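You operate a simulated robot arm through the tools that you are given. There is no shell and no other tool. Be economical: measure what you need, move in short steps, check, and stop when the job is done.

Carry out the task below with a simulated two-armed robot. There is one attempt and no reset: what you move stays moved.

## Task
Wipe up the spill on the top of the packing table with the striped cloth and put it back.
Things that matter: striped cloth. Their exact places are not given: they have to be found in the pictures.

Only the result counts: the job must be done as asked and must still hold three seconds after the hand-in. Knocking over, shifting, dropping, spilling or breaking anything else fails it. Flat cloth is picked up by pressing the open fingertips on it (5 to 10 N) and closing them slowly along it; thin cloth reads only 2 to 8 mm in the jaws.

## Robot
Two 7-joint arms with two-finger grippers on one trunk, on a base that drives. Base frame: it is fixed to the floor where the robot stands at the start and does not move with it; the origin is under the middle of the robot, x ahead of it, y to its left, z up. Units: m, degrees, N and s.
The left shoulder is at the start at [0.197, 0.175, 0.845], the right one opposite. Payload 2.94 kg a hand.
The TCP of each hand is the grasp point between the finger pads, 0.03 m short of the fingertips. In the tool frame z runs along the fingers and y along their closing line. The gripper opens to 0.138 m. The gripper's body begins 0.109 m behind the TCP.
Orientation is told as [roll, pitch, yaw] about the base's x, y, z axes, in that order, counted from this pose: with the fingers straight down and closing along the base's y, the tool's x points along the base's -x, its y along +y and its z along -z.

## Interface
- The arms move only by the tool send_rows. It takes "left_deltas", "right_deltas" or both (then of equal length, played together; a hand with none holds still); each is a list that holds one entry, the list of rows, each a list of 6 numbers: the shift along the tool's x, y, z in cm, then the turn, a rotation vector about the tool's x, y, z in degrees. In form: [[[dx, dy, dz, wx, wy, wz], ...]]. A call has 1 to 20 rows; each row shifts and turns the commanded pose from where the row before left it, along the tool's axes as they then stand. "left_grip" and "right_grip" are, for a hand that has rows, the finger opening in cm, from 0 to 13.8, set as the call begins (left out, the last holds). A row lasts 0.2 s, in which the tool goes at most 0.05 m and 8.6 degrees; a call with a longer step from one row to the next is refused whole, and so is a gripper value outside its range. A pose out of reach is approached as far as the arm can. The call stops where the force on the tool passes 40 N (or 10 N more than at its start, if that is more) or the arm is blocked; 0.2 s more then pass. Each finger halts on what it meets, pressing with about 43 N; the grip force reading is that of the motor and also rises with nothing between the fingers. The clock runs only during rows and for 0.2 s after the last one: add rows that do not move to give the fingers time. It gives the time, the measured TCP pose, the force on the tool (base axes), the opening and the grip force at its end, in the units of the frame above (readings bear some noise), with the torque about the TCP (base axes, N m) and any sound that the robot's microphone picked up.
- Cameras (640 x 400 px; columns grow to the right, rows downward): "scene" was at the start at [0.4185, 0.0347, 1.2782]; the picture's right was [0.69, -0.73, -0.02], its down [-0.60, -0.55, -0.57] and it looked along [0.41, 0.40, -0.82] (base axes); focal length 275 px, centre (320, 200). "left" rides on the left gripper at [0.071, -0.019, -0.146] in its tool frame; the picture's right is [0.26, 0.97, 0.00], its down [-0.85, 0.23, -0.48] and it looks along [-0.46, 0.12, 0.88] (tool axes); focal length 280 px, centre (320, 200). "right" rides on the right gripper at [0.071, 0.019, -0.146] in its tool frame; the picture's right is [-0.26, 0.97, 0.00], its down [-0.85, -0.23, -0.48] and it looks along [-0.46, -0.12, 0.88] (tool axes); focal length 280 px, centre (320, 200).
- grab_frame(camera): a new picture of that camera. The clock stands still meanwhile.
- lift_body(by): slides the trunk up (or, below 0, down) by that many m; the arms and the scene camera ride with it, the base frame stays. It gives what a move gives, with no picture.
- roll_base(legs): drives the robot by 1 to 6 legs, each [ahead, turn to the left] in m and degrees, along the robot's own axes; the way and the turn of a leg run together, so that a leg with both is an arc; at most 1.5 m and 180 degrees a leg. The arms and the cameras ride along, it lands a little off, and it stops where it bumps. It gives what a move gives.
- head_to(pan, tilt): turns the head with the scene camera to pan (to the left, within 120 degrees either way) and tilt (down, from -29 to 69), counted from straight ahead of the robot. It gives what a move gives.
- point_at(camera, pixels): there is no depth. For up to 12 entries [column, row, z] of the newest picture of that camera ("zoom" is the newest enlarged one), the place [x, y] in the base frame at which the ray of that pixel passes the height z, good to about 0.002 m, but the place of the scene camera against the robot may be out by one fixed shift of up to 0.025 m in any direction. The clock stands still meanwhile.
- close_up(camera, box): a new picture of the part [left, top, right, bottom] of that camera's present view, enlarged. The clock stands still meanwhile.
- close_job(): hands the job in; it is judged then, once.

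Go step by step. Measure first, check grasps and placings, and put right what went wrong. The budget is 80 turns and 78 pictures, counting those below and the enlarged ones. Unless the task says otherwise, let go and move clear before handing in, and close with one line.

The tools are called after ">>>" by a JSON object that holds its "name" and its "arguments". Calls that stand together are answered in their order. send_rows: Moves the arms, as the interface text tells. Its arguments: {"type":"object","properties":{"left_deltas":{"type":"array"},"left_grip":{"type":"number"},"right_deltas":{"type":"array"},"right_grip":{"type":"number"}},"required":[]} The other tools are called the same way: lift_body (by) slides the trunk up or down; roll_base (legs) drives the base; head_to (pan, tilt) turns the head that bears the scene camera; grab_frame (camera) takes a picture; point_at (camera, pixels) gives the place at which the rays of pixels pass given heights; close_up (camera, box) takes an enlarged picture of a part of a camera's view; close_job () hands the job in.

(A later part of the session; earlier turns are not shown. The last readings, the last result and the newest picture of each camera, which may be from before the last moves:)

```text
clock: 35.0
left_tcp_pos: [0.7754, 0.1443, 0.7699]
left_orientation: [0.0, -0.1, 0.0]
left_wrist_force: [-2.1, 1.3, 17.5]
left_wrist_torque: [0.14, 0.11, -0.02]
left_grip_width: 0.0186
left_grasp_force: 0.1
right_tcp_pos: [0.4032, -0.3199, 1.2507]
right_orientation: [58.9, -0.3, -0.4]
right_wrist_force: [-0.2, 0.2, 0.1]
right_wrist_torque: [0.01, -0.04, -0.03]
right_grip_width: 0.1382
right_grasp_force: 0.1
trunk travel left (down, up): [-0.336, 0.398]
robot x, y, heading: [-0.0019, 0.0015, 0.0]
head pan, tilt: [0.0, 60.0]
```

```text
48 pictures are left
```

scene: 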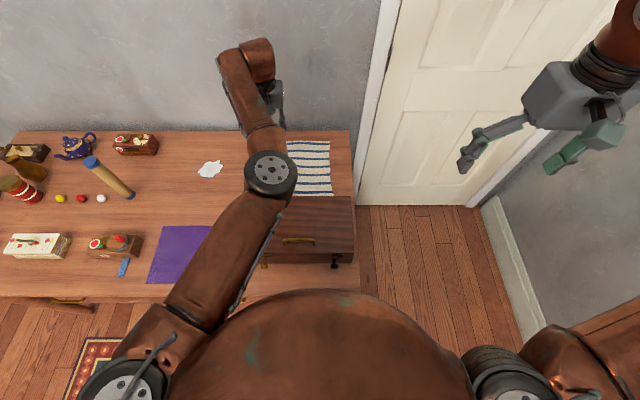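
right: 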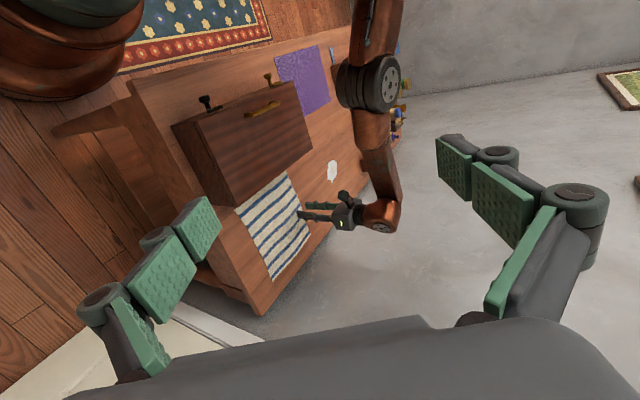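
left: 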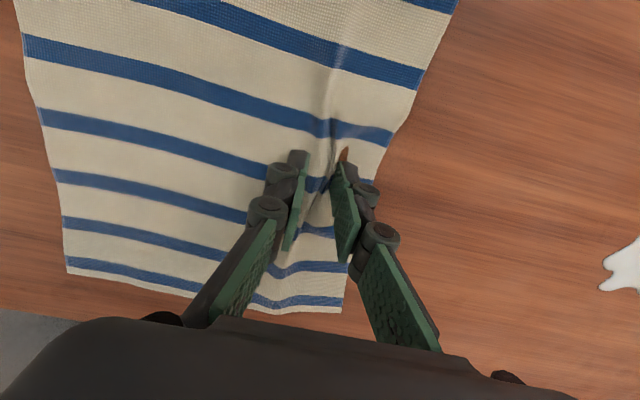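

A ridge of cloth is forming between the pads around (325,190). I'll keep closing.

>>> {"name": "send_rows", "arguments": {"left_deltas": [[[0, 0, -0.1, 0, 0, 0], [0, 0, 0, 0, 0, 0]]], "left_grip": 1}}

>>> {"name": "send_rows", "arguments": {"left_deltas": [[[0, 0, 0, 0, 0, 0], [0, 0, 0, 0, 0, 0], [0, 0, 0, 0, 0, 0]]], "left_grip": 0}}

>>> {"name": "grab_frame", "arguments": {"camera": "left"}}

```text
clock: 35.6
left_tcp_pos: [0.7748, 0.1451, 0.7701]
left_orientation: [0.0, 0.1, -0.1]
left_wrist_force: [-0.5, 0.3, 3.8]
left_wrist_torque: [0.01, 0.02, -0.03]
left_grip_width: 0.0086
left_grasp_force: 0.0
right_tcp_pos: [0.4037, -0.3197, 1.2501]
right_orientation: [58.8, -0.2, -0.4]
right_wrist_force: [-1.0, 0.8, 0.0]
right_wrist_torque: [0.02, 0.01, 0.04]
right_grip_width: 0.1381
right_grasp_force: 0.1
trunk travel left (down, up): [-0.336, 0.398]
robot x, y, heading: [0.0044, 0.0007, 0.2]
head pan, tilt: [0.0, 60.0]
```

```text
clock: 36.4
left_tcp_pos: [0.777, 0.146, 0.7705]
left_orientation: [0.0, -0.1, 0.0]
left_wrist_force: [0.5, -0.3, -1.7]
left_wrist_torque: [-0.03, 0.09, -0.01]
left_grip_width: 0.0075
left_grasp_force: 38.2
right_tcp_pos: [0.4046, -0.3197, 1.2487]
right_orientation: [59.0, -0.2, -0.3]
right_wrist_force: [0.1, 0.1, -0.2]
right_wrist_torque: [0.07, -0.03, 0.01]
right_grip_width: 0.138
right_grasp_force: 0.1
trunk travel left (down, up): [-0.336, 0.398]
robot x, y, heading: [0.0007, 0.0002, 0.1]
head pan, tilt: [0.0, 60.0]
```

```text
47 pictures are left
```

left: 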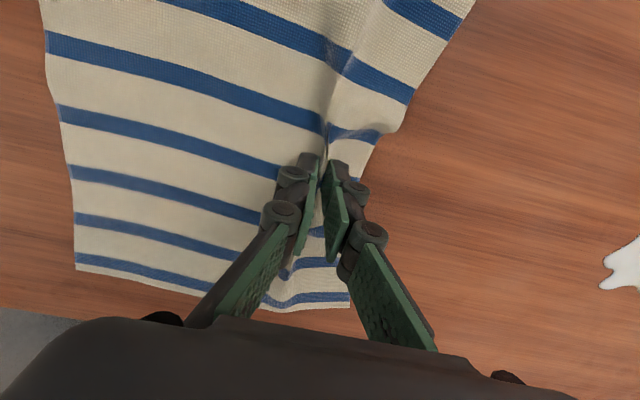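

7.5 mm between the pads at 38 N, so the cloth is held. I'll drag it flat to the left, toward the spill.

>>> {"name": "send_rows", "arguments": {"left_deltas": [[[0, 0, -0.2, 0, 0, 0], [0, 1, 0, 0, 0, 0], [0, 1.5, 0, 0, 0, 0], [0, 1.5, 0, 0, 0, 0], [0, 1.5, 0, 0, 0, 0], [0, 1.5, 0, 0, 0, 0], [0, 1.5, 0, 0, 0, 0], [0, 1.5, 0, 0, 0, 0], [0, 1.5, 0, 0, 0, 0], [0, 1.5, 0, 0, 0, 0], [0, 1.5, 0, 0, 0, 0], [0, 1.5, 0, 0, 0, 0], [0, 0, 0, 0, 0, 0]]]}}

>>> {"name": "grab_frame", "arguments": {"camera": "left"}}

>>> {"name": "grab_frame", "arguments": {"camera": "scene"}}

```text
clock: 39.2
left_tcp_pos: [0.7769, 0.3057, 0.7718]
left_orientation: [0.1, 0.0, 0.0]
left_wrist_force: [0.0, -1.0, 1.0]
left_wrist_torque: [0.0, -0.01, 0.04]
left_grip_width: 0.0035
left_grasp_force: 30.3
right_tcp_pos: [0.4046, -0.32, 1.2505]
right_orientation: [58.9, -0.2, -0.4]
right_wrist_force: [0.4, -1.3, 0.2]
right_wrist_torque: [0.0, 0.01, -0.02]
right_grip_width: 0.1378
right_grasp_force: 0.1
trunk travel left (down, up): [-0.336, 0.398]
robot x, y, heading: [-0.0006, -0.0038, 0.1]
head pan, tilt: [0.0, 60.0]
```

```text
46 pictures are left
```

left: 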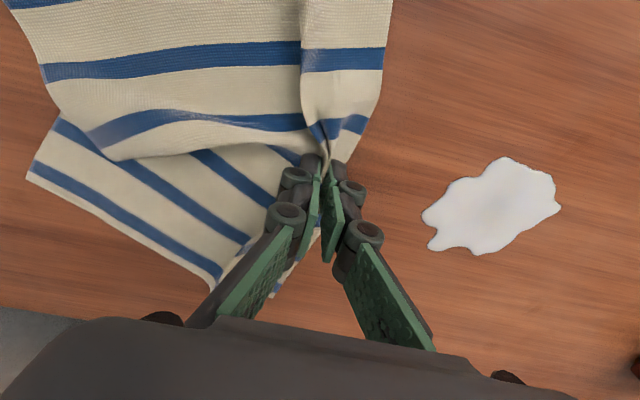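

```text
45 pictures are left
```

scene: 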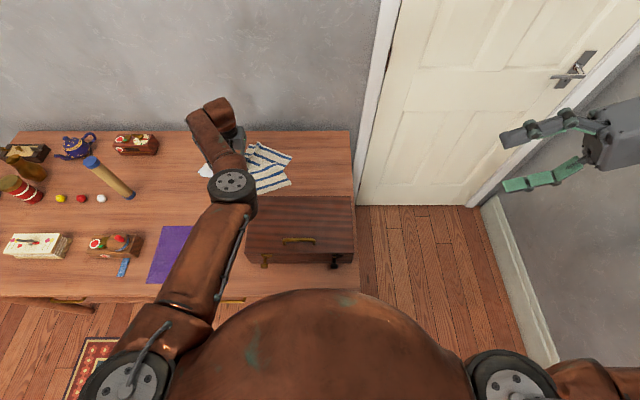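

The cloth follows, with its far part folding a little, and the spill is just ahead at (422–560, 157–255), centre about (0.770, 0.431). I'll press lightly and sweep on across it.

>>> {"name": "send_rows", "arguments": {"left_deltas": [[[0, 0, 0.2, 0, 0, 0], [0, 1, 0, 0, 0, 0], [0, 1.5, 0, 0, 0, 0], [0, 1.5, 0, 0, 0, 0], [0, 1.5, 0, 0, 0, 0], [0, 1.5, 0, 0, 0, 0], [0, 1.5, 0, 0, 0, 0], [0, 1.5, 0, 0, 0, 0], [0, 1.5, 0, 0, 0, 0], [0, 1.5, 0, 0, 0, 0], [0, 1.5, 0, 0, 0, 0], [0, 1.5, 0, 0, 0, 0], [0, 1.5, 0, 0, 0, 0], [0, 1.5, 0, 0, 0, 0], [0, 0, 0, 0, 0, 0]]]}}

>>> {"name": "grab_frame", "arguments": {"camera": "left"}}

>>> {"name": "grab_frame", "arguments": {"camera": "right"}}

```text
clock: 42.4
left_tcp_pos: [0.7526, 0.4848, 0.7711]
left_orientation: [0.0, 0.0, 0.0]
left_wrist_force: [0.8, 0.6, -1.4]
left_wrist_torque: [0.07, 0.05, -0.04]
left_grip_width: 0.0015
left_grasp_force: 27.1
left hand out of reach, approached as far as the arm can: row 10, 11, 12, 13, 14
right_tcp_pos: [0.4044, -0.3199, 1.2502]
right_orientation: [59.0, -0.2, -0.4]
right_wrist_force: [0.2, 0.2, -1.2]
right_wrist_torque: [0.03, -0.01, 0.03]
right_grip_width: 0.1379
right_grasp_force: 0.0
trunk travel left (down, up): [-0.336, 0.398]
robot x, y, heading: [-0.0051, -0.0019, -0.2]
head pan, tilt: [0.0, 60.0]
```

```text
44 pictures are left
```

left: 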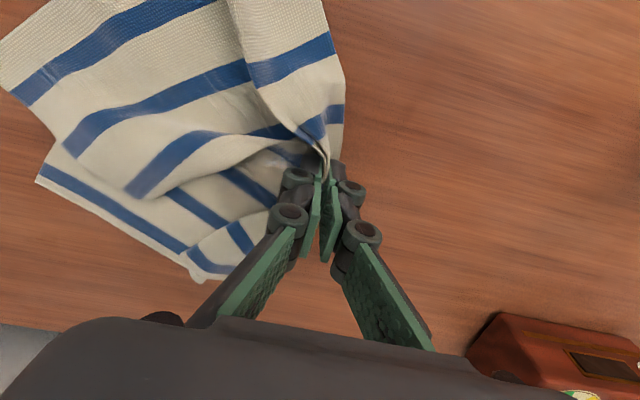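

```text
43 pictures are left
```

right: 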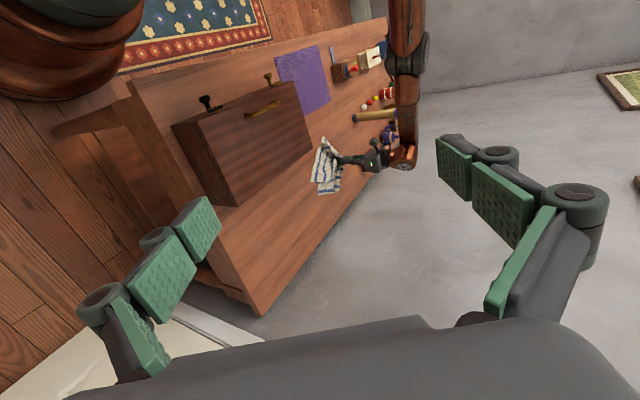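

The sweep reached y 0.485 at the edge of reach, and the jaw reading dropped to 1.5 mm. A small white bit shows near (195,278); I'll enlarge it before going on.

>>> {"name": "close_up", "arguments": {"camera": "left", "box": [20, 120, 360, 330]}}

>>> {"name": "close_up", "arguments": {"camera": "right", "box": [260, 100, 440, 212]}}

```text
1.88 times, centred on (190, 225) of left
```

zoom: 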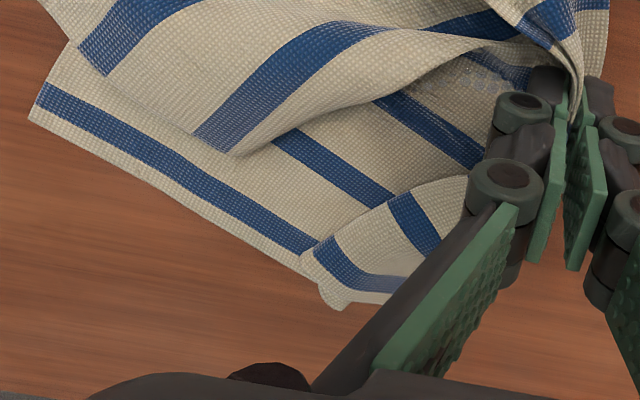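

```text
3.56 times, centred on (350, 156) of right
```

zoom: 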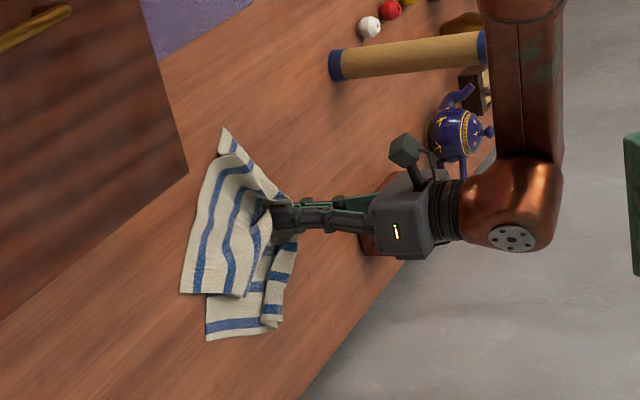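

The spill's edge just peeks out under the cloth. I'll rub back and forth over the area with the bunched cloth at light pressure.

>>> {"name": "send_rows", "arguments": {"left_deltas": [[[0, -1.5, 0, 0, 0, 0], [0, -1.5, 0, 0, 0, 0], [0, -1.5, 0, 0, 0, 0], [0, -1.5, 0, 0, 0, 0], [-1, -1.5, 0, 0, 0, 0], [-1, -1.5, 0, 0, 0, 0], [-1, -0.5, 0, 0, 0, 0], [0, 0, 0, 0, 0, 0]]]}}

>>> {"name": "grab_frame", "arguments": {"camera": "left"}}

```text
clock: 44.2
left_tcp_pos: [0.7769, 0.4159, 0.7713]
left_orientation: [0.0, 0.0, -0.1]
left_wrist_force: [0.2, 0.3, 1.6]
left_wrist_torque: [0.05, 0.04, -0.02]
left_grip_width: 0.0049
left_grasp_force: 30.8
left hand out of reach, approached as far as the arm can: row 3, 4, 7
right_tcp_pos: [0.4045, -0.3199, 1.2504]
right_orientation: [59.0, -0.2, -0.4]
right_wrist_force: [1.1, 0.4, -0.2]
right_wrist_torque: [-0.01, 0.0, -0.01]
right_grip_width: 0.1379
right_grasp_force: 0.0
trunk travel left (down, up): [-0.336, 0.398]
robot x, y, heading: [-0.0006, -0.0027, 0.1]
head pan, tilt: [0.0, 60.0]
```

```text
40 pictures are left
```

left: 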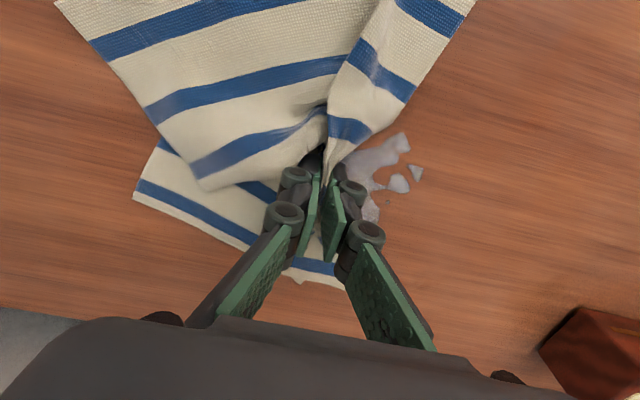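

Wiping works: only remnants are left near (385,160), (415,172) and (370,210), at about x 0.74–0.80, y 0.44–0.475. Reach is the limit, so I'll raise the hand 13 cm and lower the trunk 12 cm, ending back at the table with more reach.

>>> {"name": "send_rows", "arguments": {"left_deltas": [[[0, 0, -1, 0, 0, 0], [0, 0, -2, 0, 0, 0], [0, 0, -2, 0, 0, 0], [0, 0, -2, 0, 0, 0], [0, 0, -2, 0, 0, 0], [0, 0, -2, 0, 0, 0], [0, 0, -2, 0, 0, 0], [0, 0, 0, 0, 0, 0], [0, 0, 0, 0, 0, 0]]]}}

>>> {"name": "grab_frame", "arguments": {"camera": "left"}}

>>> {"name": "grab_frame", "arguments": {"camera": "right"}}

```text
clock: 46.2
left_tcp_pos: [0.7758, 0.426, 0.8799]
left_orientation: [-0.1, 0.1, 0.1]
left_wrist_force: [1.7, 0.6, -2.1]
left_wrist_torque: [0.01, 0.05, -0.01]
left_grip_width: 0.0072
left_grasp_force: 38.7
left hand out of reach, approached as far as the arm can: row 4, 5, 7
right_tcp_pos: [0.4023, -0.3187, 1.2503]
right_orientation: [58.8, -0.2, -0.4]
right_wrist_force: [0.4, -0.1, -0.1]
right_wrist_torque: [-0.01, 0.0, 0.02]
right_grip_width: 0.1379
right_grasp_force: 0.1
trunk travel left (down, up): [-0.336, 0.398]
robot x, y, heading: [0.004, -0.0011, -0.3]
head pan, tilt: [0.0, 60.0]
```

```text
39 pictures are left
```

left: 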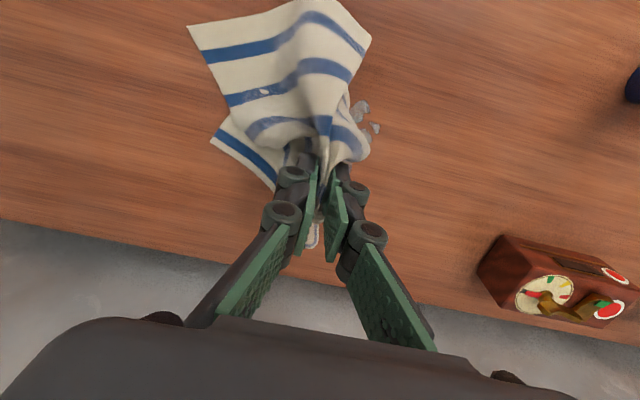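

```text
38 pictures are left
```

right: 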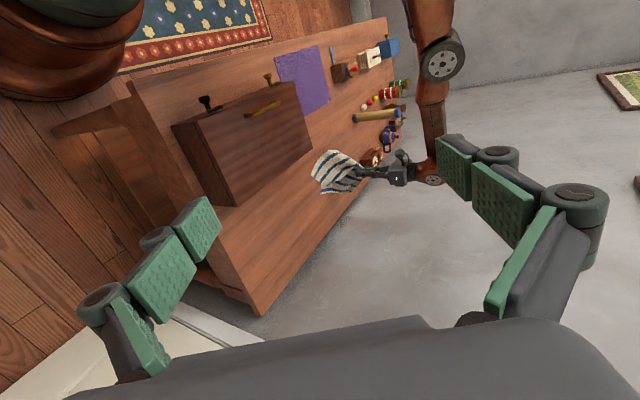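

The cloth is firmly held at 7 mm and the elbow is far up. I'll lower the trunk 10 cm.

>>> {"name": "lift_body", "arguments": {"by": -0.1}}

>>> {"name": "grab_frame", "arguments": {"camera": "left"}}

```text
clock: 47.2
left_tcp_pos: [0.7892, 0.4278, 0.7699]
left_orientation: [-0.4, 2.3, 0.2]
left_wrist_force: [1.1, -3.2, 9.3]
left_wrist_torque: [-0.28, 0.13, 0.0]
left_grip_width: 0.0014
left_grasp_force: 26.9
right_tcp_pos: [0.4079, -0.3167, 1.1664]
right_orientation: [61.4, 0.5, 0.1]
right_wrist_force: [0.4, 1.3, -1.0]
right_wrist_torque: [-0.02, 0.06, 0.06]
right_grip_width: 0.1379
right_grasp_force: 0.0
trunk travel left (down, up): [-0.256, 0.478]
robot x, y, heading: [-0.0004, 0.0046, -0.2]
head pan, tilt: [0.0, 60.0]
stopped: the force on the tool passed its limit at 71 N (the readings are from after the stop); the commanded pose is now the measured one
```

```text
37 pictures are left
```

left: 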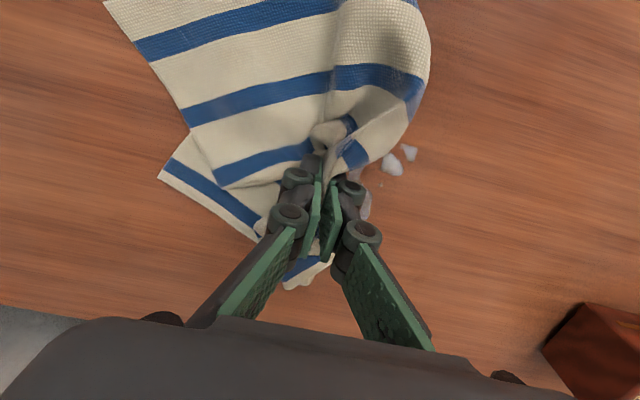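

The hand met the table a little early but nothing is harmed. I'll lift slightly, straighten, then rub over the remnants in a small loop (x 0.75–0.80, y up to 0.49).

>>> {"name": "send_rows", "arguments": {"left_deltas": [[[0, 0, -0.3, 0, -1.2, 0], [0, 0, -0.2, 0, -1.1, 0], [0, 0, 0, 0, 0, 0], [0, 0, 0, 0, 0, 0], [0, 0, 0, 0, 0, 0], [0, 0, 0, 0, 0, 0], [0, 0, 0, 0, 0, 0]]], "left_grip": 0}}

>>> {"name": "send_rows", "arguments": {"left_deltas": [[[1, -0.5, 0, 0, 0, 0], [1, -0.5, 0, 0, 0, 0], [1, 0, 0, 0, 0, 0], [0, 1.5, 0, 0, 0, 0], [0, 1.5, 0, 0, 0, 0], [0, 1.5, 0, 0, 0, 0], [0, 1.5, 0, 0, 0, 0], [0, 1, 0, 0, 0, 0], [-1, 0, 0, 0, 0, 0], [-1.5, 0, 0, 0, 0, 0], [-1.5, 0, 0, 0, 0, 0], [0, 0, 0, 0, 0, 0]]]}}

>>> {"name": "grab_frame", "arguments": {"camera": "left"}}

```text
clock: 48.8
left_tcp_pos: [0.7864, 0.4268, 0.77]
left_orientation: [-0.3, 2.5, 0.2]
left_wrist_force: [-1.8, -4.1, 31.3]
left_wrist_torque: [-0.81, -0.38, -0.08]
left_grip_width: 0.0057
left_grasp_force: 35.4
left hand out of reach, approached as far as the arm can: row 1
right_tcp_pos: [0.4053, -0.3166, 1.1678]
right_orientation: [61.4, 0.4, 0.1]
right_wrist_force: [1.3, 0.5, -0.9]
right_wrist_torque: [-0.01, 0.05, -0.01]
right_grip_width: 0.1378
right_grasp_force: 0.0
trunk travel left (down, up): [-0.256, 0.478]
robot x, y, heading: [0.0005, 0.0009, 0.0]
head pan, tilt: [0.0, 60.0]
```

```text
clock: 51.4
left_tcp_pos: [0.7967, 0.427, 0.7687]
left_orientation: [-0.4, 0.3, 0.1]
left_wrist_force: [0.8, -2.9, 10.3]
left_wrist_torque: [0.18, 0.21, 0.0]
left_grip_width: 0.0021
left_grasp_force: 27.2
left hand out of reach, approached as far as the arm can: row 1, 2, 3, 4, 5, 6, 7, 8, 10, 11
right_tcp_pos: [0.4045, -0.3169, 1.1683]
right_orientation: [61.4, 0.3, 0.1]
right_wrist_force: [-1.0, 0.1, 0.6]
right_wrist_torque: [-0.02, 0.04, 0.04]
right_grip_width: 0.138
right_grasp_force: 0.0
trunk travel left (down, up): [-0.256, 0.478]
robot x, y, heading: [0.0003, 0.0023, 0.2]
head pan, tilt: [0.0, 60.0]
```

```text
36 pictures are left
```

left: 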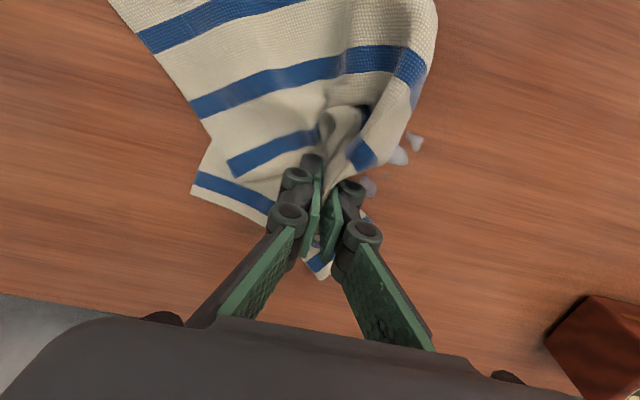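

The arm won't go further left in this posture, and remnants remain at (400,155), (417,142) and (370,188). The base can make the stroke instead: a 5° left turn carries the cloth along an arc from (0.797, 0.427) to (0.757, 0.495), right over them.

>>> {"name": "roll_base", "arguments": {"legs": [[0, 5]]}}

>>> {"name": "grab_frame", "arguments": {"camera": "left"}}

```text
clock: 52.3
left_tcp_pos: [0.7548, 0.4957, 0.7698]
left_orientation: [-0.3, 0.4, 5.3]
left_wrist_force: [2.5, -2.4, 12.3]
left_wrist_torque: [-0.05, 0.23, 0.03]
left_grip_width: 0.0036
left_grasp_force: 28.5
right_tcp_pos: [0.4322, -0.2791, 1.1679]
right_orientation: [61.3, 0.3, 5.2]
right_wrist_force: [0.4, -0.1, 0.1]
right_wrist_torque: [-0.06, -0.04, -0.03]
right_grip_width: 0.1381
right_grasp_force: 0.0
trunk travel left (down, up): [-0.256, 0.478]
robot x, y, heading: [-0.0002, -0.0006, 5.0]
head pan, tilt: [0.0, 60.0]
```

```text
35 pictures are left
```

left: 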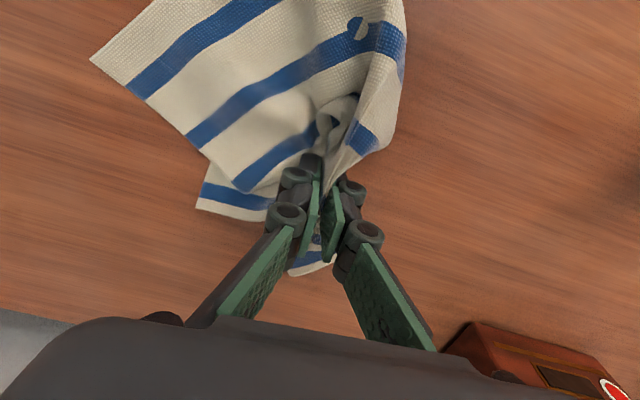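

The stroke covered the spot. I'll lift the cloth a few cm to see what is left underneath.

>>> {"name": "send_rows", "arguments": {"left_deltas": [[[0, 0, -1, 0, 0, 0], [0, 0, -2, 0, 0, 0], [0, 0, -2, 0, 0, 0], [0, 0, -2, 0, 0, 0], [0, 0, -2, 0, 0, 0], [0, 0, -2, 0, 0, 0], [0, 0, -2, 0, 0, 0], [0, 0, -2, 0, 0, 0], [0, 0, -2, 0, 0, 0], [0, 0, 0, 0, 0, 0]]]}}

>>> {"name": "grab_frame", "arguments": {"camera": "left"}}

>>> {"name": "grab_frame", "arguments": {"camera": "scene"}}

>>> {"name": "grab_frame", "arguments": {"camera": "right"}}

```text
clock: 54.5
left_tcp_pos: [0.7578, 0.4984, 0.9404]
left_orientation: [-0.5, 0.4, 5.3]
left_wrist_force: [0.4, -0.4, -1.0]
left_wrist_torque: [0.03, 0.06, -0.04]
left_grip_width: 0.0068
left_grasp_force: 41.1
left hand out of reach, approached as far as the arm can: row 4
right_tcp_pos: [0.4332, -0.2796, 1.1648]
right_orientation: [61.3, 0.4, 5.3]
right_wrist_force: [-0.5, -0.4, -0.3]
right_wrist_torque: [-0.01, -0.01, 0.02]
right_grip_width: 0.1379
right_grasp_force: 0.0
trunk travel left (down, up): [-0.256, 0.478]
robot x, y, heading: [-0.0002, -0.0047, 5.2]
head pan, tilt: [0.0, 60.0]
```

```text
34 pictures are left
```

left: 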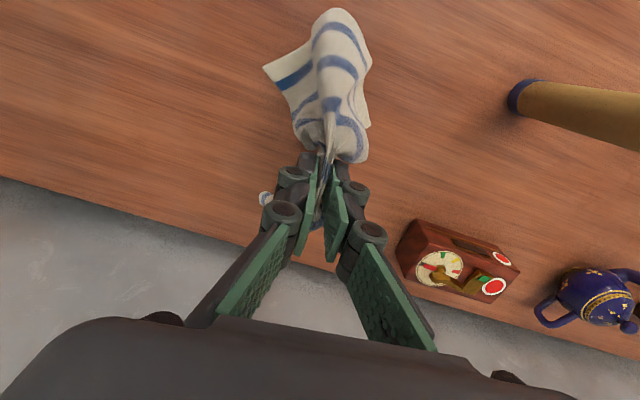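

```text
33 pictures are left
```

scene: 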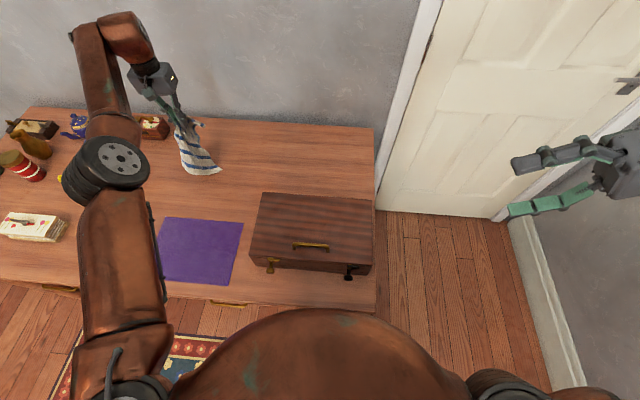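

```text
32 pictures are left
```

right: 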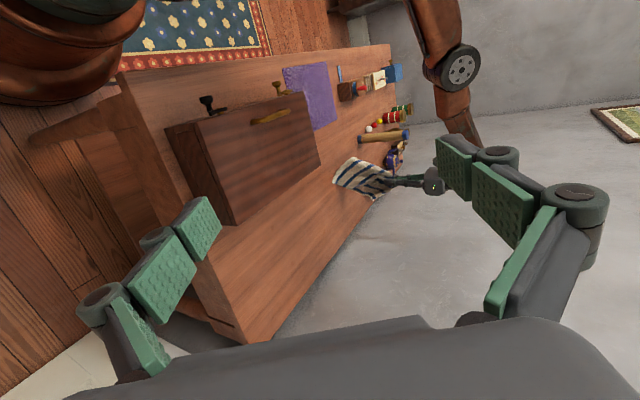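

The cloth hangs freely from a firm 7 mm grip, and only a small light patch shows near left (265,198). I'll raise the trunk a bit and turn the base right, to uncover the spill area and bring the cloth back toward its place.

>>> {"name": "lift_body", "arguments": {"by": 0.1}}

>>> {"name": "roll_base", "arguments": {"legs": [[0, -12]]}}

>>> {"name": "grab_frame", "arguments": {"camera": "scene"}}

>>> {"name": "grab_frame", "arguments": {"camera": "left"}}

```text
clock: 55.9
left_tcp_pos: [0.7436, 0.4979, 1.0912]
left_orientation: [-0.4, -3.6, 5.2]
left_wrist_force: [1.1, -1.3, -0.6]
left_wrist_torque: [0.01, 0.01, -0.02]
left_grip_width: 0.0069
left_grasp_force: 32.6
right_tcp_pos: [0.4341, -0.2787, 1.2656]
right_orientation: [61.3, 0.5, 5.1]
right_wrist_force: [0.9, 0.4, 0.5]
right_wrist_torque: [0.01, 0.01, 0.02]
right_grip_width: 0.138
right_grasp_force: 0.1
trunk travel left (down, up): [-0.356, 0.378]
robot x, y, heading: [0.0006, 0.0036, 4.9]
head pan, tilt: [0.0, 60.0]
```

```text
clock: 56.8
left_tcp_pos: [0.7935, 0.4099, 1.0974]
left_orientation: [-0.3, -3.9, -1.1]
left_wrist_force: [-0.7, 0.8, -0.9]
left_wrist_torque: [0.11, 0.01, 0.02]
left_grip_width: 0.0019
left_grasp_force: 26.7
right_tcp_pos: [0.3983, -0.3275, 1.2666]
right_orientation: [61.4, 0.3, -1.1]
right_wrist_force: [0.1, -0.2, -1.1]
right_wrist_torque: [0.08, -0.05, -0.03]
right_grip_width: 0.1382
right_grasp_force: 0.1
trunk travel left (down, up): [-0.356, 0.378]
robot x, y, heading: [-0.0004, 0.001, -0.9]
head pan, tilt: [0.0, 60.0]
stopped in leg 1: the robot was blocked; the commanded pose is now the measured one
```

```text
31 pictures are left
```

scene: 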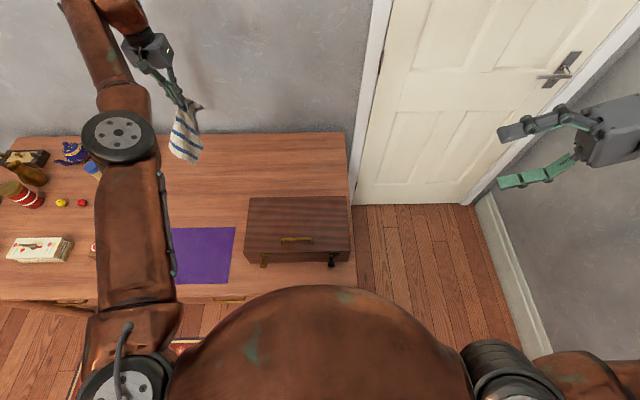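

```text
30 pictures are left
```

left: 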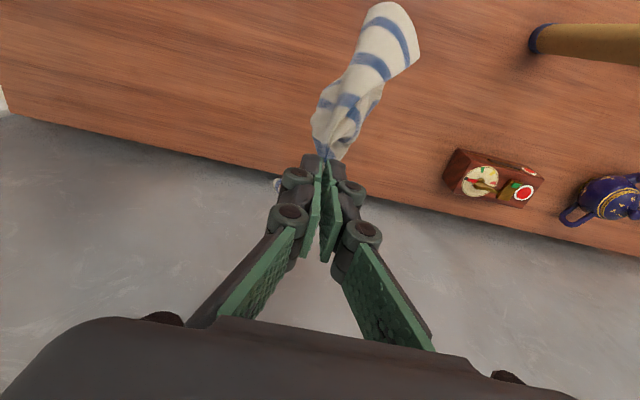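

The base stopped against something on the right side at heading −0.9° (probably the right arm near the wall), so I won't turn further that way. The table where the spill was looks clean around scene (205,170). I'll carry the cloth right with the arm and look closely.

>>> {"name": "send_rows", "arguments": {"left_deltas": [[[0, 0, 0, 0, 1.3, 0], [0, 0, 0, 0, 1.3, 0], [0, -1, 0, 0, 1.3, 0], [0, -2, 0.5, 0, 0, 0], [0, -2, 0.5, 0, 0, 0], [0, -2, 0.5, 0, 0, 0], [0, -2, 0.5, 0, 0, 0], [0, -2, 0.5, 0, 0, 0], [0, -2, 0.5, 0, 0, 0], [0, -2, 0.5, 0, 0, 0], [0, -2, 0.5, 0, 0, 0], [0, -2, 0.5, 0, 0, 0], [0, -2, 0.5, 0, 0, 0], [0, -2, 0.5, 0, 0, 0], [0, -2, 0.5, 0, 0, 0], [0, -2, 0.5, 0, 0, 0], [0, -1, 0, 0, 0, 0], [0, 0, 0, 0, 0, 0], [0, 0, 0, 0, 0, 0]]]}}

>>> {"name": "grab_frame", "arguments": {"camera": "left"}}

>>> {"name": "grab_frame", "arguments": {"camera": "right"}}

>>> {"name": "close_up", "arguments": {"camera": "scene", "box": [130, 110, 370, 260]}}

```text
clock: 60.8
left_tcp_pos: [0.8069, 0.296, 1.0738]
left_orientation: [-0.4, -3.6, -1.1]
left_wrist_force: [-0.1, -0.2, -0.3]
left_wrist_torque: [0.01, -0.01, 0.01]
left_grip_width: 0.0
left_grasp_force: 28.4
left hand out of reach, approached as far as the arm can: row 3, 6, 7, 8, 9, 10, 11, 12, 13, 14, 15, 16
right_tcp_pos: [0.4007, -0.3238, 1.2663]
right_orientation: [61.3, 0.4, -1.1]
right_wrist_force: [-0.5, 0.5, 0.0]
right_wrist_torque: [0.03, 0.0, -0.05]
right_grip_width: 0.1377
right_grasp_force: 0.0
trunk travel left (down, up): [-0.356, 0.378]
robot x, y, heading: [-0.0009, 0.0037, -0.9]
head pan, tilt: [0.0, 60.0]
```

```text
29 pictures are left
```

left: 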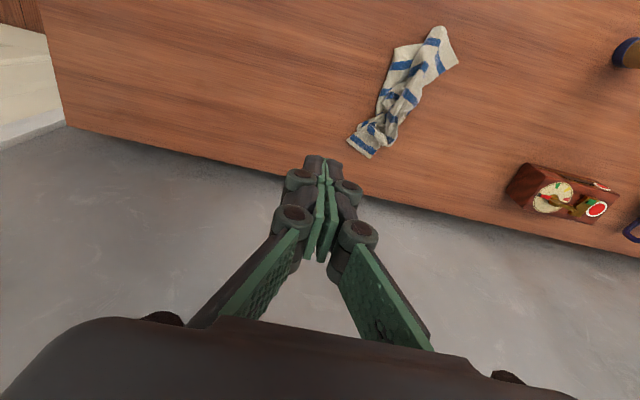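

```text
28 pictures are left
```

right: 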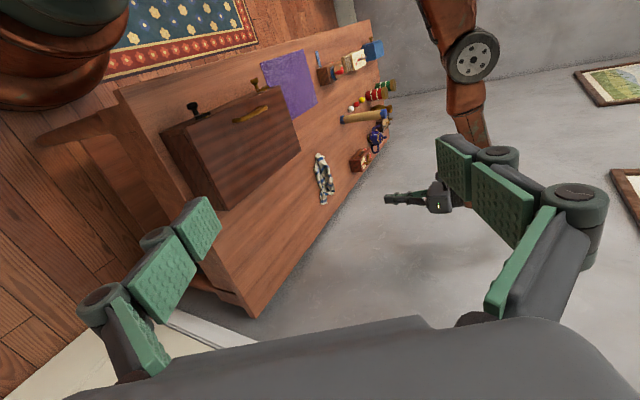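

```text
2.67 times, centred on (250, 185) of scene
```

zoom: 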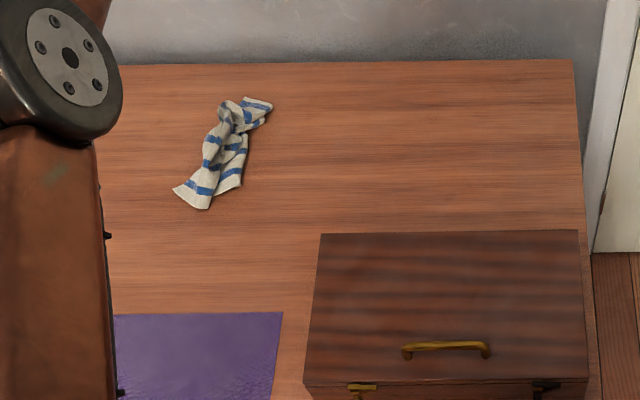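

The grip slipped during the jolt: the cloth now lies crumpled on the table where the spill was, at left (350–455, 25–155), and the rest of the table looks clean. I'll locate it and regrasp it around the middle.

>>> {"name": "point_at", "arguments": {"camera": "left", "pixels": [[440, 45, 0.75], [362, 148, 0.75], [400, 97, 0.75], [395, 60, 0.75], [425, 75, 0.75], [385, 130, 0.75]]}}

>>> {"name": "close_up", "arguments": {"camera": "left", "box": [310, 0, 500, 170]}}

```text
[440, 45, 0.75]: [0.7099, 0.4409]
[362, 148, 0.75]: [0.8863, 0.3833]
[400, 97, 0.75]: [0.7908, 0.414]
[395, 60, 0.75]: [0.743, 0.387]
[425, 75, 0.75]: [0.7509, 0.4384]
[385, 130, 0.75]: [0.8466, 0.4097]
```

```text
2.35 times, centred on (405, 85) of left
```

zoom: 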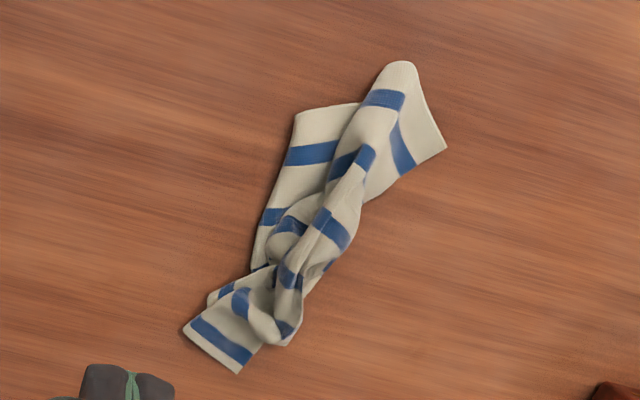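

The bundle lies along x with its middle at about (0.79, 0.412). The commanded pose may differ from the measured one after the reach warnings, so I'll first open the fingers, move up-left a little and see where the hand really goes.

>>> {"name": "send_rows", "arguments": {"left_deltas": [[[0, 0, 1, 0, 0, 0], [0, 0, 1, 0, 0, 0], [0, 0, 1, 0, 0, 0], [0, 0, 1, 0, 0, 0], [0, 0, 1, 0, 0, 0], [0, 0, 1, 0, 0, 0], [0, 0, 0, 0, 0, 0], [0, 0, 0, 0, 0, 0]]], "left_grip": 9}}

```text
clock: 62.6
left_tcp_pos: [0.8112, 0.2949, 1.0341]
left_orientation: [-0.4, -3.7, -1.1]
left_wrist_force: [-0.1, 0.3, -0.6]
left_wrist_torque: [0.02, 0.05, 0.02]
left_grip_width: 0.0898
left_grasp_force: 0.0
left hand out of reach, approached as far as the arm can: row 1, 6
right_tcp_pos: [0.3998, -0.3251, 1.267]
right_orientation: [61.3, 0.4, -1.1]
right_wrist_force: [0.3, -0.7, 0.8]
right_wrist_torque: [0.02, 0.02, 0.05]
right_grip_width: 0.1379
right_grasp_force: 0.1
trunk travel left (down, up): [-0.356, 0.378]
robot x, y, heading: [0.0018, 0.0024, -1.3]
head pan, tilt: [0.0, 60.0]
```

It moves, but near a reach limit. I'll pull back 8 cm toward the robot to free the posture and straighten the pitch.

>>> {"name": "send_rows", "arguments": {"left_deltas": [[[2, 0, 0, 0, 0, 0], [2, 0, 0, 0, 0, 0], [2, 0, 0, 0, 0, 0], [2, 0, 0, 0, 0, 0], [0, 0, 2, 0, 0, 0], [0, 0, 2, 0, 0, 0], [0, 0, 0, 0, 0, 0], [0, 0, 0, 0, 0, 0]]]}}

>>> {"name": "grab_frame", "arguments": {"camera": "left"}}

```text
clock: 64.4
left_tcp_pos: [0.7752, 0.293, 1.0039]
left_orientation: [-0.5, -3.8, -1.1]
left_wrist_force: [0.0, 0.2, 0.7]
left_wrist_torque: [0.0, 0.0, 0.02]
left_grip_width: 0.0898
left_grasp_force: 0.0
left hand out of reach, approached as far as the arm can: row 1, 2, 3
right_tcp_pos: [0.3996, -0.3259, 1.2671]
right_orientation: [61.4, 0.4, -1.2]
right_wrist_force: [0.2, -1.0, 0.5]
right_wrist_torque: [-0.02, 0.02, 0.0]
right_grip_width: 0.1378
right_grasp_force: 0.2
trunk travel left (down, up): [-0.356, 0.378]
robot x, y, heading: [0.0018, -0.0001, -1.0]
head pan, tilt: [0.0, 60.0]
```

```text
25 pictures are left
```

left: 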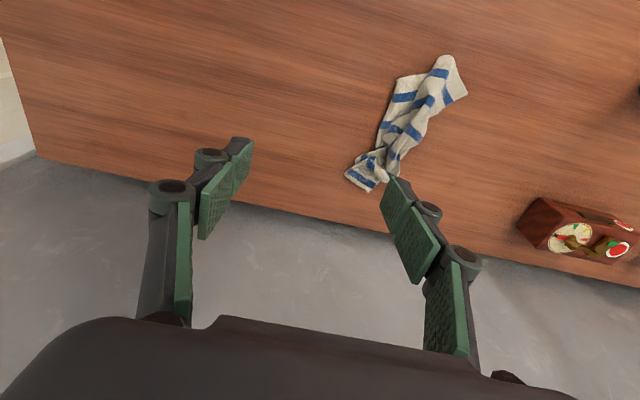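

The hand holds where it stops, so the command follows the real pose. Next: left 12 cm and down to z≈0.84, above the bundle's middle.

>>> {"name": "send_rows", "arguments": {"left_deltas": [[[0, 2, 1, 0, 0, 0], [0, 2, 2, 0, 0, 0], [0, 2, 2, 0, 0, 0], [0, 2, 2, 0, 0, 0], [0, 2, 2, 0, 0, 0], [0, 2, 2, 0, 0, 0], [0, 0, 2, 0, 1.3, 0], [0, 0, 2, 0, 1.3, 0], [0, 0, 1, 0, 1.3, 0], [0, 0, 0, 0, 0, 0], [0, 0, 0, 0, 0, 0]]]}}

>>> {"name": "grab_frame", "arguments": {"camera": "left"}}

```text
clock: 66.8
left_tcp_pos: [0.7842, 0.412, 0.843]
left_orientation: [-0.4, 0.0, -1.2]
left_wrist_force: [-0.6, 0.1, 0.7]
left_wrist_torque: [0.0, 0.02, -0.01]
left_grip_width: 0.09
left_grasp_force: 0.1
left hand out of reach, approached as far as the arm can: row 9
right_tcp_pos: [0.3992, -0.3242, 1.2654]
right_orientation: [61.3, 0.3, -1.1]
right_wrist_force: [-0.7, 0.0, -0.3]
right_wrist_torque: [0.0, -0.01, -0.01]
right_grip_width: 0.1383
right_grasp_force: 0.1
trunk travel left (down, up): [-0.356, 0.378]
robot x, y, heading: [0.0012, 0.0, -1.0]
head pan, tilt: [0.0, 60.0]
```

```text
24 pictures are left
```

left: 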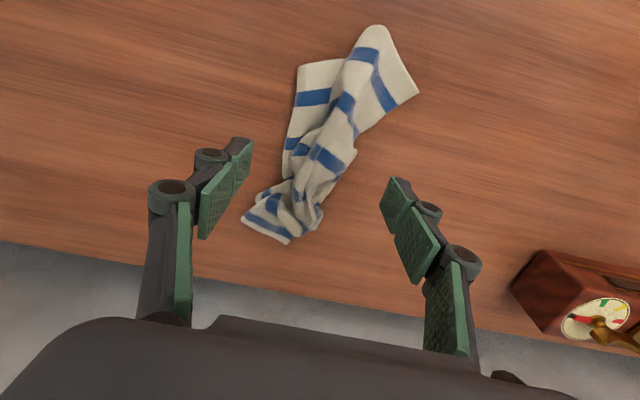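

The bundle's middle (about (322,135)) will sit between the pads on going straight down. I'll descend to z≈0.773 and close.

>>> {"name": "send_rows", "arguments": {"left_deltas": [[[0, 0, 2, 0, 0, 0], [0, 0, 2, 0, 0, 0], [0, 0, 1.5, 0, 0, 0], [0, 0, 1, 0, 0, 0], [0, 0, 0.5, 0, 0, 0], [0, 0, 0, 0, 0, 0]]]}}

>>> {"name": "send_rows", "arguments": {"left_deltas": [[[0, 0, 0, 0, 0, 0], [0, 0, 0, 0, 0, 0], [0, 0, 0, 0, 0, 0], [0, 0, 0, 0, 0, 0], [0, 0, 0, 0, 0, 0], [0, 0, 0, 0, 0, 0], [0, 0, 0, 0, 0, 0], [0, 0, 0, 0, 0, 0]]], "left_grip": 0}}

>>> {"name": "grab_frame", "arguments": {"camera": "left"}}

```text
clock: 68.2
left_tcp_pos: [0.7718, 0.4097, 0.7724]
left_orientation: [-0.4, 0.0, -1.2]
left_wrist_force: [-0.7, 0.2, -0.1]
left_wrist_torque: [0.03, -0.02, 0.01]
left_grip_width: 0.0903
left_grasp_force: 0.1
left hand out of reach, approached as far as the arm can: row 1, 4
right_tcp_pos: [0.3999, -0.3241, 1.2661]
right_orientation: [61.3, 0.4, -1.1]
right_wrist_force: [-1.2, -0.1, -0.7]
right_wrist_torque: [-0.02, 0.05, -0.01]
right_grip_width: 0.1378
right_grasp_force: 0.0
trunk travel left (down, up): [-0.356, 0.378]
robot x, y, heading: [0.0015, -0.0015, -1.1]
head pan, tilt: [0.0, 60.0]
```

```text
clock: 70.0
left_tcp_pos: [0.7713, 0.4114, 0.7745]
left_orientation: [-0.4, 0.0, -1.1]
left_wrist_force: [0.0, 1.2, 4.6]
left_wrist_torque: [0.0, -0.02, 0.02]
left_grip_width: 0.0051
left_grasp_force: 33.5
right_tcp_pos: [0.3992, -0.3246, 1.2663]
right_orientation: [61.3, 0.3, -1.0]
right_wrist_force: [0.2, 0.1, -1.2]
right_wrist_torque: [0.01, -0.02, 0.04]
right_grip_width: 0.1379
right_grasp_force: 0.1
trunk travel left (down, up): [-0.356, 0.378]
robot x, y, heading: [-0.0026, -0.0008, -0.9]
head pan, tilt: [0.0, 60.0]
```

```text
23 pictures are left
```

left: 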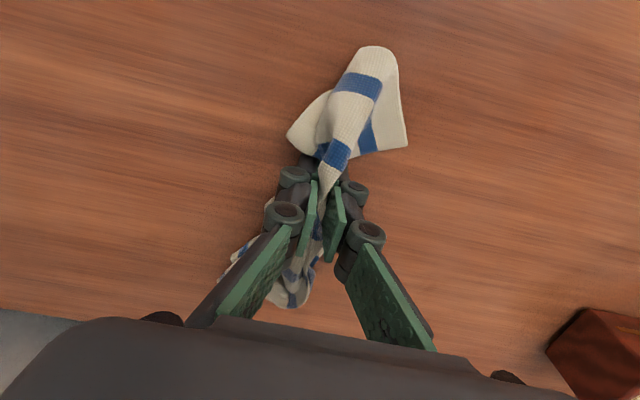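

The bundle is pinched at its middle (5 mm, 33 N). I'll lift it 4 cm and carry it slowly right toward its original place, centre (0.785, 0.075).

>>> {"name": "send_rows", "arguments": {"left_deltas": [[[0, 0, -1, 0, 0, 0], [0, 0, -1.5, 0, 0, 0], [0, 0, -1.5, 0, 0, 0], [0, -1, 0, 0, 0, 0], [0, -2, 0, 0, 0, 0], [0, -2, 0, 0, 0, 0], [0, -2, 0, 0, 0, 0], [0, -2, 0, 0, 0, 0], [0, -2, 0, 0, 0, 0], [0, -2, 0, 0, 0, 0], [0, -2, 0, 0, 0, 0], [0, -2, 0, 0, 0, 0], [0, -2, 0, 0, 0, 0], [0, -2, 0, 0, 0, 0], [0, -2, 0, 0, 0, 0], [0, -1, 0, 0, 0, 0], [0, 0, 0, 0, 0, 0], [0, 0, 0, 0, 0, 0]]]}}

>>> {"name": "grab_frame", "arguments": {"camera": "left"}}

>>> {"name": "close_up", "arguments": {"camera": "scene", "box": [130, 110, 370, 260]}}

```text
clock: 73.8
left_tcp_pos: [0.7667, 0.1698, 0.8153]
left_orientation: [-0.3, 0.1, -1.2]
left_wrist_force: [-0.4, -0.2, 0.3]
left_wrist_torque: [-0.01, 0.0, 0.0]
left_grip_width: 0.005
left_grasp_force: 33.9
right_tcp_pos: [0.3997, -0.3246, 1.2661]
right_orientation: [61.3, 0.4, -1.1]
right_wrist_force: [-0.3, -0.4, 0.4]
right_wrist_torque: [0.04, 0.01, 0.01]
right_grip_width: 0.1378
right_grasp_force: 0.1
trunk travel left (down, up): [-0.356, 0.378]
robot x, y, heading: [0.0034, 0.0017, -0.7]
head pan, tilt: [0.0, 60.0]
```

```text
22 pictures are left
```

left: 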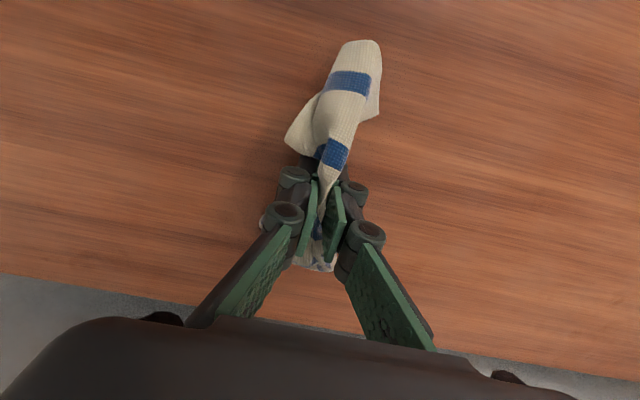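

```text
2.67 times, centred on (250, 185) of scene
```

zoom: 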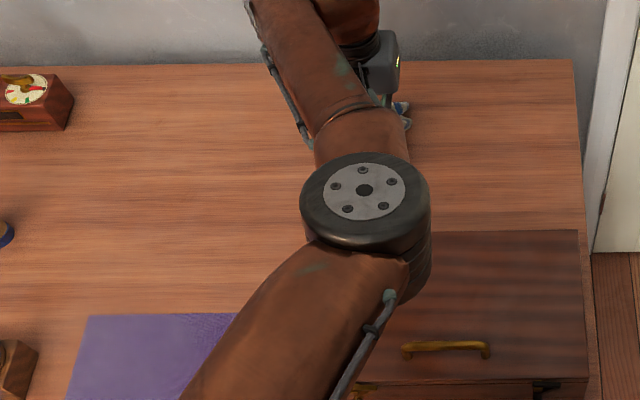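

The table where the spill was is clean all over (zoom around (220,150)), and the grip holds. I'll continue the last 9.5 cm to y≈0.075.

>>> {"name": "send_rows", "arguments": {"left_deltas": [[[0, -1.5, 0, 0, 0, 0], [0, -2, 0, 0, 0, 0], [0, -2, 0, 0, 0, 0], [0, -2, 0, 0, 0, 0], [-1, -2, 0, 0, 0, 0], [0, 0, 0, 0, 0, 0], [0, 0, 0, 0, 0, 0]]]}}

>>> {"name": "grab_frame", "arguments": {"camera": "right"}}

```text
clock: 75.4
left_tcp_pos: [0.7737, 0.0758, 0.8162]
left_orientation: [-0.4, 0.1, -1.1]
left_wrist_force: [-0.3, -0.1, -0.5]
left_wrist_torque: [-0.03, -0.01, 0.0]
left_grip_width: 0.0052
left_grasp_force: 33.5
right_tcp_pos: [0.4009, -0.3232, 1.2661]
right_orientation: [61.3, 0.4, -1.1]
right_wrist_force: [-0.1, 0.2, -0.1]
right_wrist_torque: [-0.02, 0.01, 0.02]
right_grip_width: 0.1381
right_grasp_force: 0.1
trunk travel left (down, up): [-0.356, 0.378]
robot x, y, heading: [0.0019, 0.0002, -1.1]
head pan, tilt: [0.0, 60.0]
```

```text
20 pictures are left
```

right: 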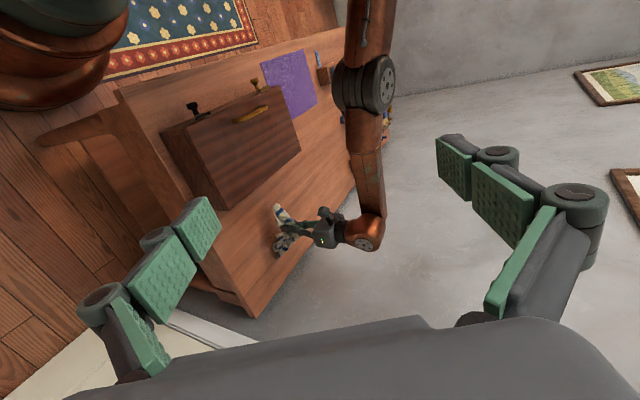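

I'm at the original centre with the elbow well clear. I'll lower 4 cm and open the fingers.

>>> {"name": "send_rows", "arguments": {"left_deltas": [[[-0.5, 0, 1, 0, 0, 0], [-0.5, 0, 1, 0, 0, 0], [0, 0, 1, 0, 0, 0], [0, 0, 1, 0, 0, 0], [0, 0, 0, 0, 0, 0]]]}}

>>> {"name": "send_rows", "arguments": {"left_deltas": [[[0, 0, 0, 0, 0, 0], [0, 0, 0, 0, 0, 0], [0, 0, 0, 0, 0, 0], [0, 0, 0, 0, 0, 0], [0, 0, 0, 0, 0, 0], [0, 0, 0, 0, 0, 0], [0, 0, -1, 0, 0, 0], [0, 0, -2, 0, 0, 0], [0, 0, -3, 0, 0, 0], [0, 0, -3, 0, 0, 0], [0, 0, -3, 0, 0, 0], [0, 0, -3, 0, 0, 0], [0, 0, 0, 0, 0, 0]]], "left_grip": 9}}

>>> {"name": "grab_frame", "arguments": {"camera": "left"}}

```text
clock: 76.6
left_tcp_pos: [0.7727, 0.0681, 0.7882]
left_orientation: [-0.3, 0.1, -1.1]
left_wrist_force: [0.5, 0.1, -0.1]
left_wrist_torque: [0.0, 0.02, 0.01]
left_grip_width: 0.0053
left_grasp_force: 33.8
left hand out of reach, approached as far as the arm can: row 2, 4
right_tcp_pos: [0.4001, -0.3239, 1.2669]
right_orientation: [61.3, 0.4, -1.1]
right_wrist_force: [0.4, -0.6, 0.4]
right_wrist_torque: [-0.02, -0.01, 0.01]
right_grip_width: 0.1379
right_grasp_force: 0.1
trunk travel left (down, up): [-0.356, 0.378]
robot x, y, heading: [0.0032, -0.0027, -0.8]
head pan, tilt: [0.0, 60.0]
```

```text
clock: 79.4
left_tcp_pos: [0.7737, 0.0698, 0.9375]
left_orientation: [-0.4, 0.2, -1.1]
left_wrist_force: [-0.2, -0.4, 0.2]
left_wrist_torque: [0.01, 0.04, -0.01]
left_grip_width: 0.0897
left_grasp_force: 0.0
right_tcp_pos: [0.4003, -0.3247, 1.2667]
right_orientation: [61.4, 0.5, -1.0]
right_wrist_force: [1.0, 0.3, 0.7]
right_wrist_torque: [0.0, 0.03, 0.05]
right_grip_width: 0.1378
right_grasp_force: 0.2
trunk travel left (down, up): [-0.356, 0.378]
robot x, y, heading: [0.0012, -0.0003, -1.0]
head pan, tilt: [0.0, 60.0]
```

```text
19 pictures are left
```

left: 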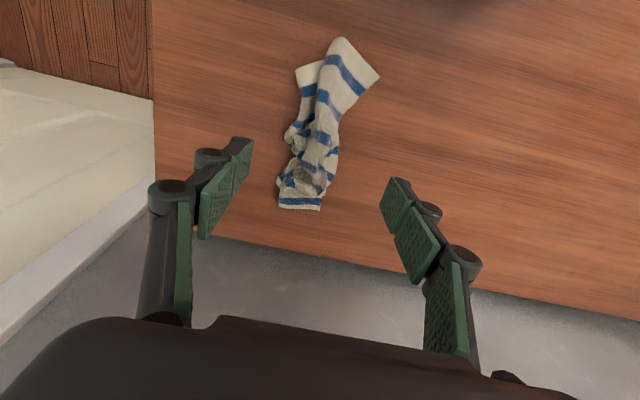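

The cloth is released on its original spot. I'll measure where it lies.

>>> {"name": "point_at", "arguments": {"camera": "left", "pixels": [[342, 40, 0.75], [379, 73, 0.75], [298, 70, 0.75], [300, 208, 0.75], [282, 180, 0.75], [320, 120, 0.75]]}}

>>> {"name": "close_up", "arguments": {"camera": "left", "box": [230, 20, 430, 220]}}

```text
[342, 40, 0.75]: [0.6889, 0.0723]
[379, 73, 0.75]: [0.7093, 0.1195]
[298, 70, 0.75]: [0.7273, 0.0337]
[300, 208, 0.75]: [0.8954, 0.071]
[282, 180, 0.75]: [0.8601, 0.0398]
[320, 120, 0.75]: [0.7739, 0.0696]
```

```text
2.00 times, centred on (330, 120) of left
```

zoom: 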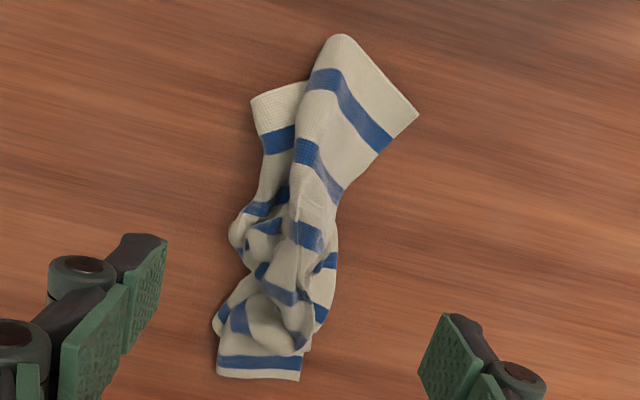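

The cloth lies at x 0.69–0.90, y 0.03–0.12, centred on (0.785, 0.07), which matches its original centre. I'll withdraw the left arm up and left, then check the whole table.

>>> {"name": "send_rows", "arguments": {"left_deltas": [[[0, 0, -3, 0, 0, 0], [0, 0, -3, 0, 0, 0], [0, 2, -2, 0, 0, 0], [0, 3, 0, 0, 0, 0], [0, 3, 0, 0, 0, 0], [0, 3, 0, 0, 0, 0], [0, 3, 0, 0, 0, 0], [0, 3, 0, 0, 0, 0], [0, 3, 0, 0, 0, 0], [0, 3, 0, 0, 0, 0], [0, 3, 0, 0, 0, 0], [0, 3, 0, 0, 0, 0], [0, 0, 0, 0, 0, 0]]]}}

>>> {"name": "grab_frame", "arguments": {"camera": "scene"}}

>>> {"name": "grab_frame", "arguments": {"camera": "left"}}

```text
clock: 82.2
left_tcp_pos: [0.7778, 0.3584, 1.0152]
left_orientation: [-0.3, 0.1, -1.1]
left_wrist_force: [0.3, -1.4, -0.2]
left_wrist_torque: [0.03, -0.03, -0.03]
left_grip_width: 0.09
left_grasp_force: 0.2
right_tcp_pos: [0.3999, -0.326, 1.2665]
right_orientation: [61.2, 0.5, -1.2]
right_wrist_force: [0.6, 0.0, 0.5]
right_wrist_torque: [0.03, 0.0, 0.02]
right_grip_width: 0.1379
right_grasp_force: 0.0
trunk travel left (down, up): [-0.356, 0.378]
robot x, y, heading: [-0.0009, -0.0002, -1.2]
head pan, tilt: [0.0, 60.0]
```

```text
17 pictures are left
```

scene: 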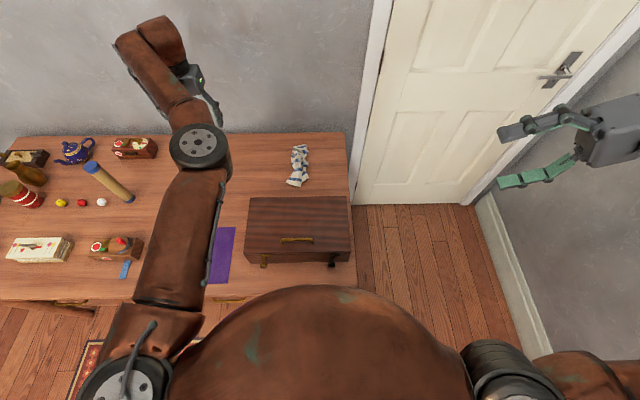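

```text
16 pictures are left
```

left: 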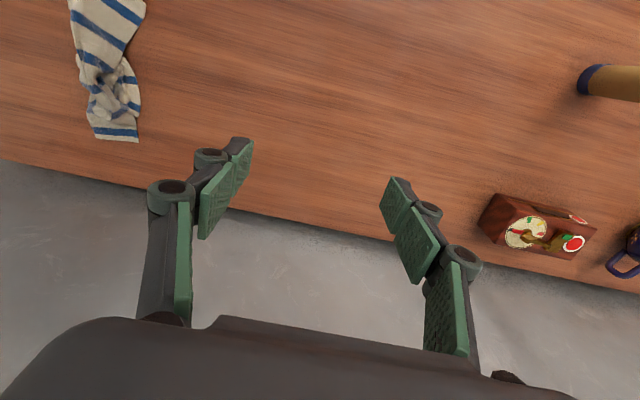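

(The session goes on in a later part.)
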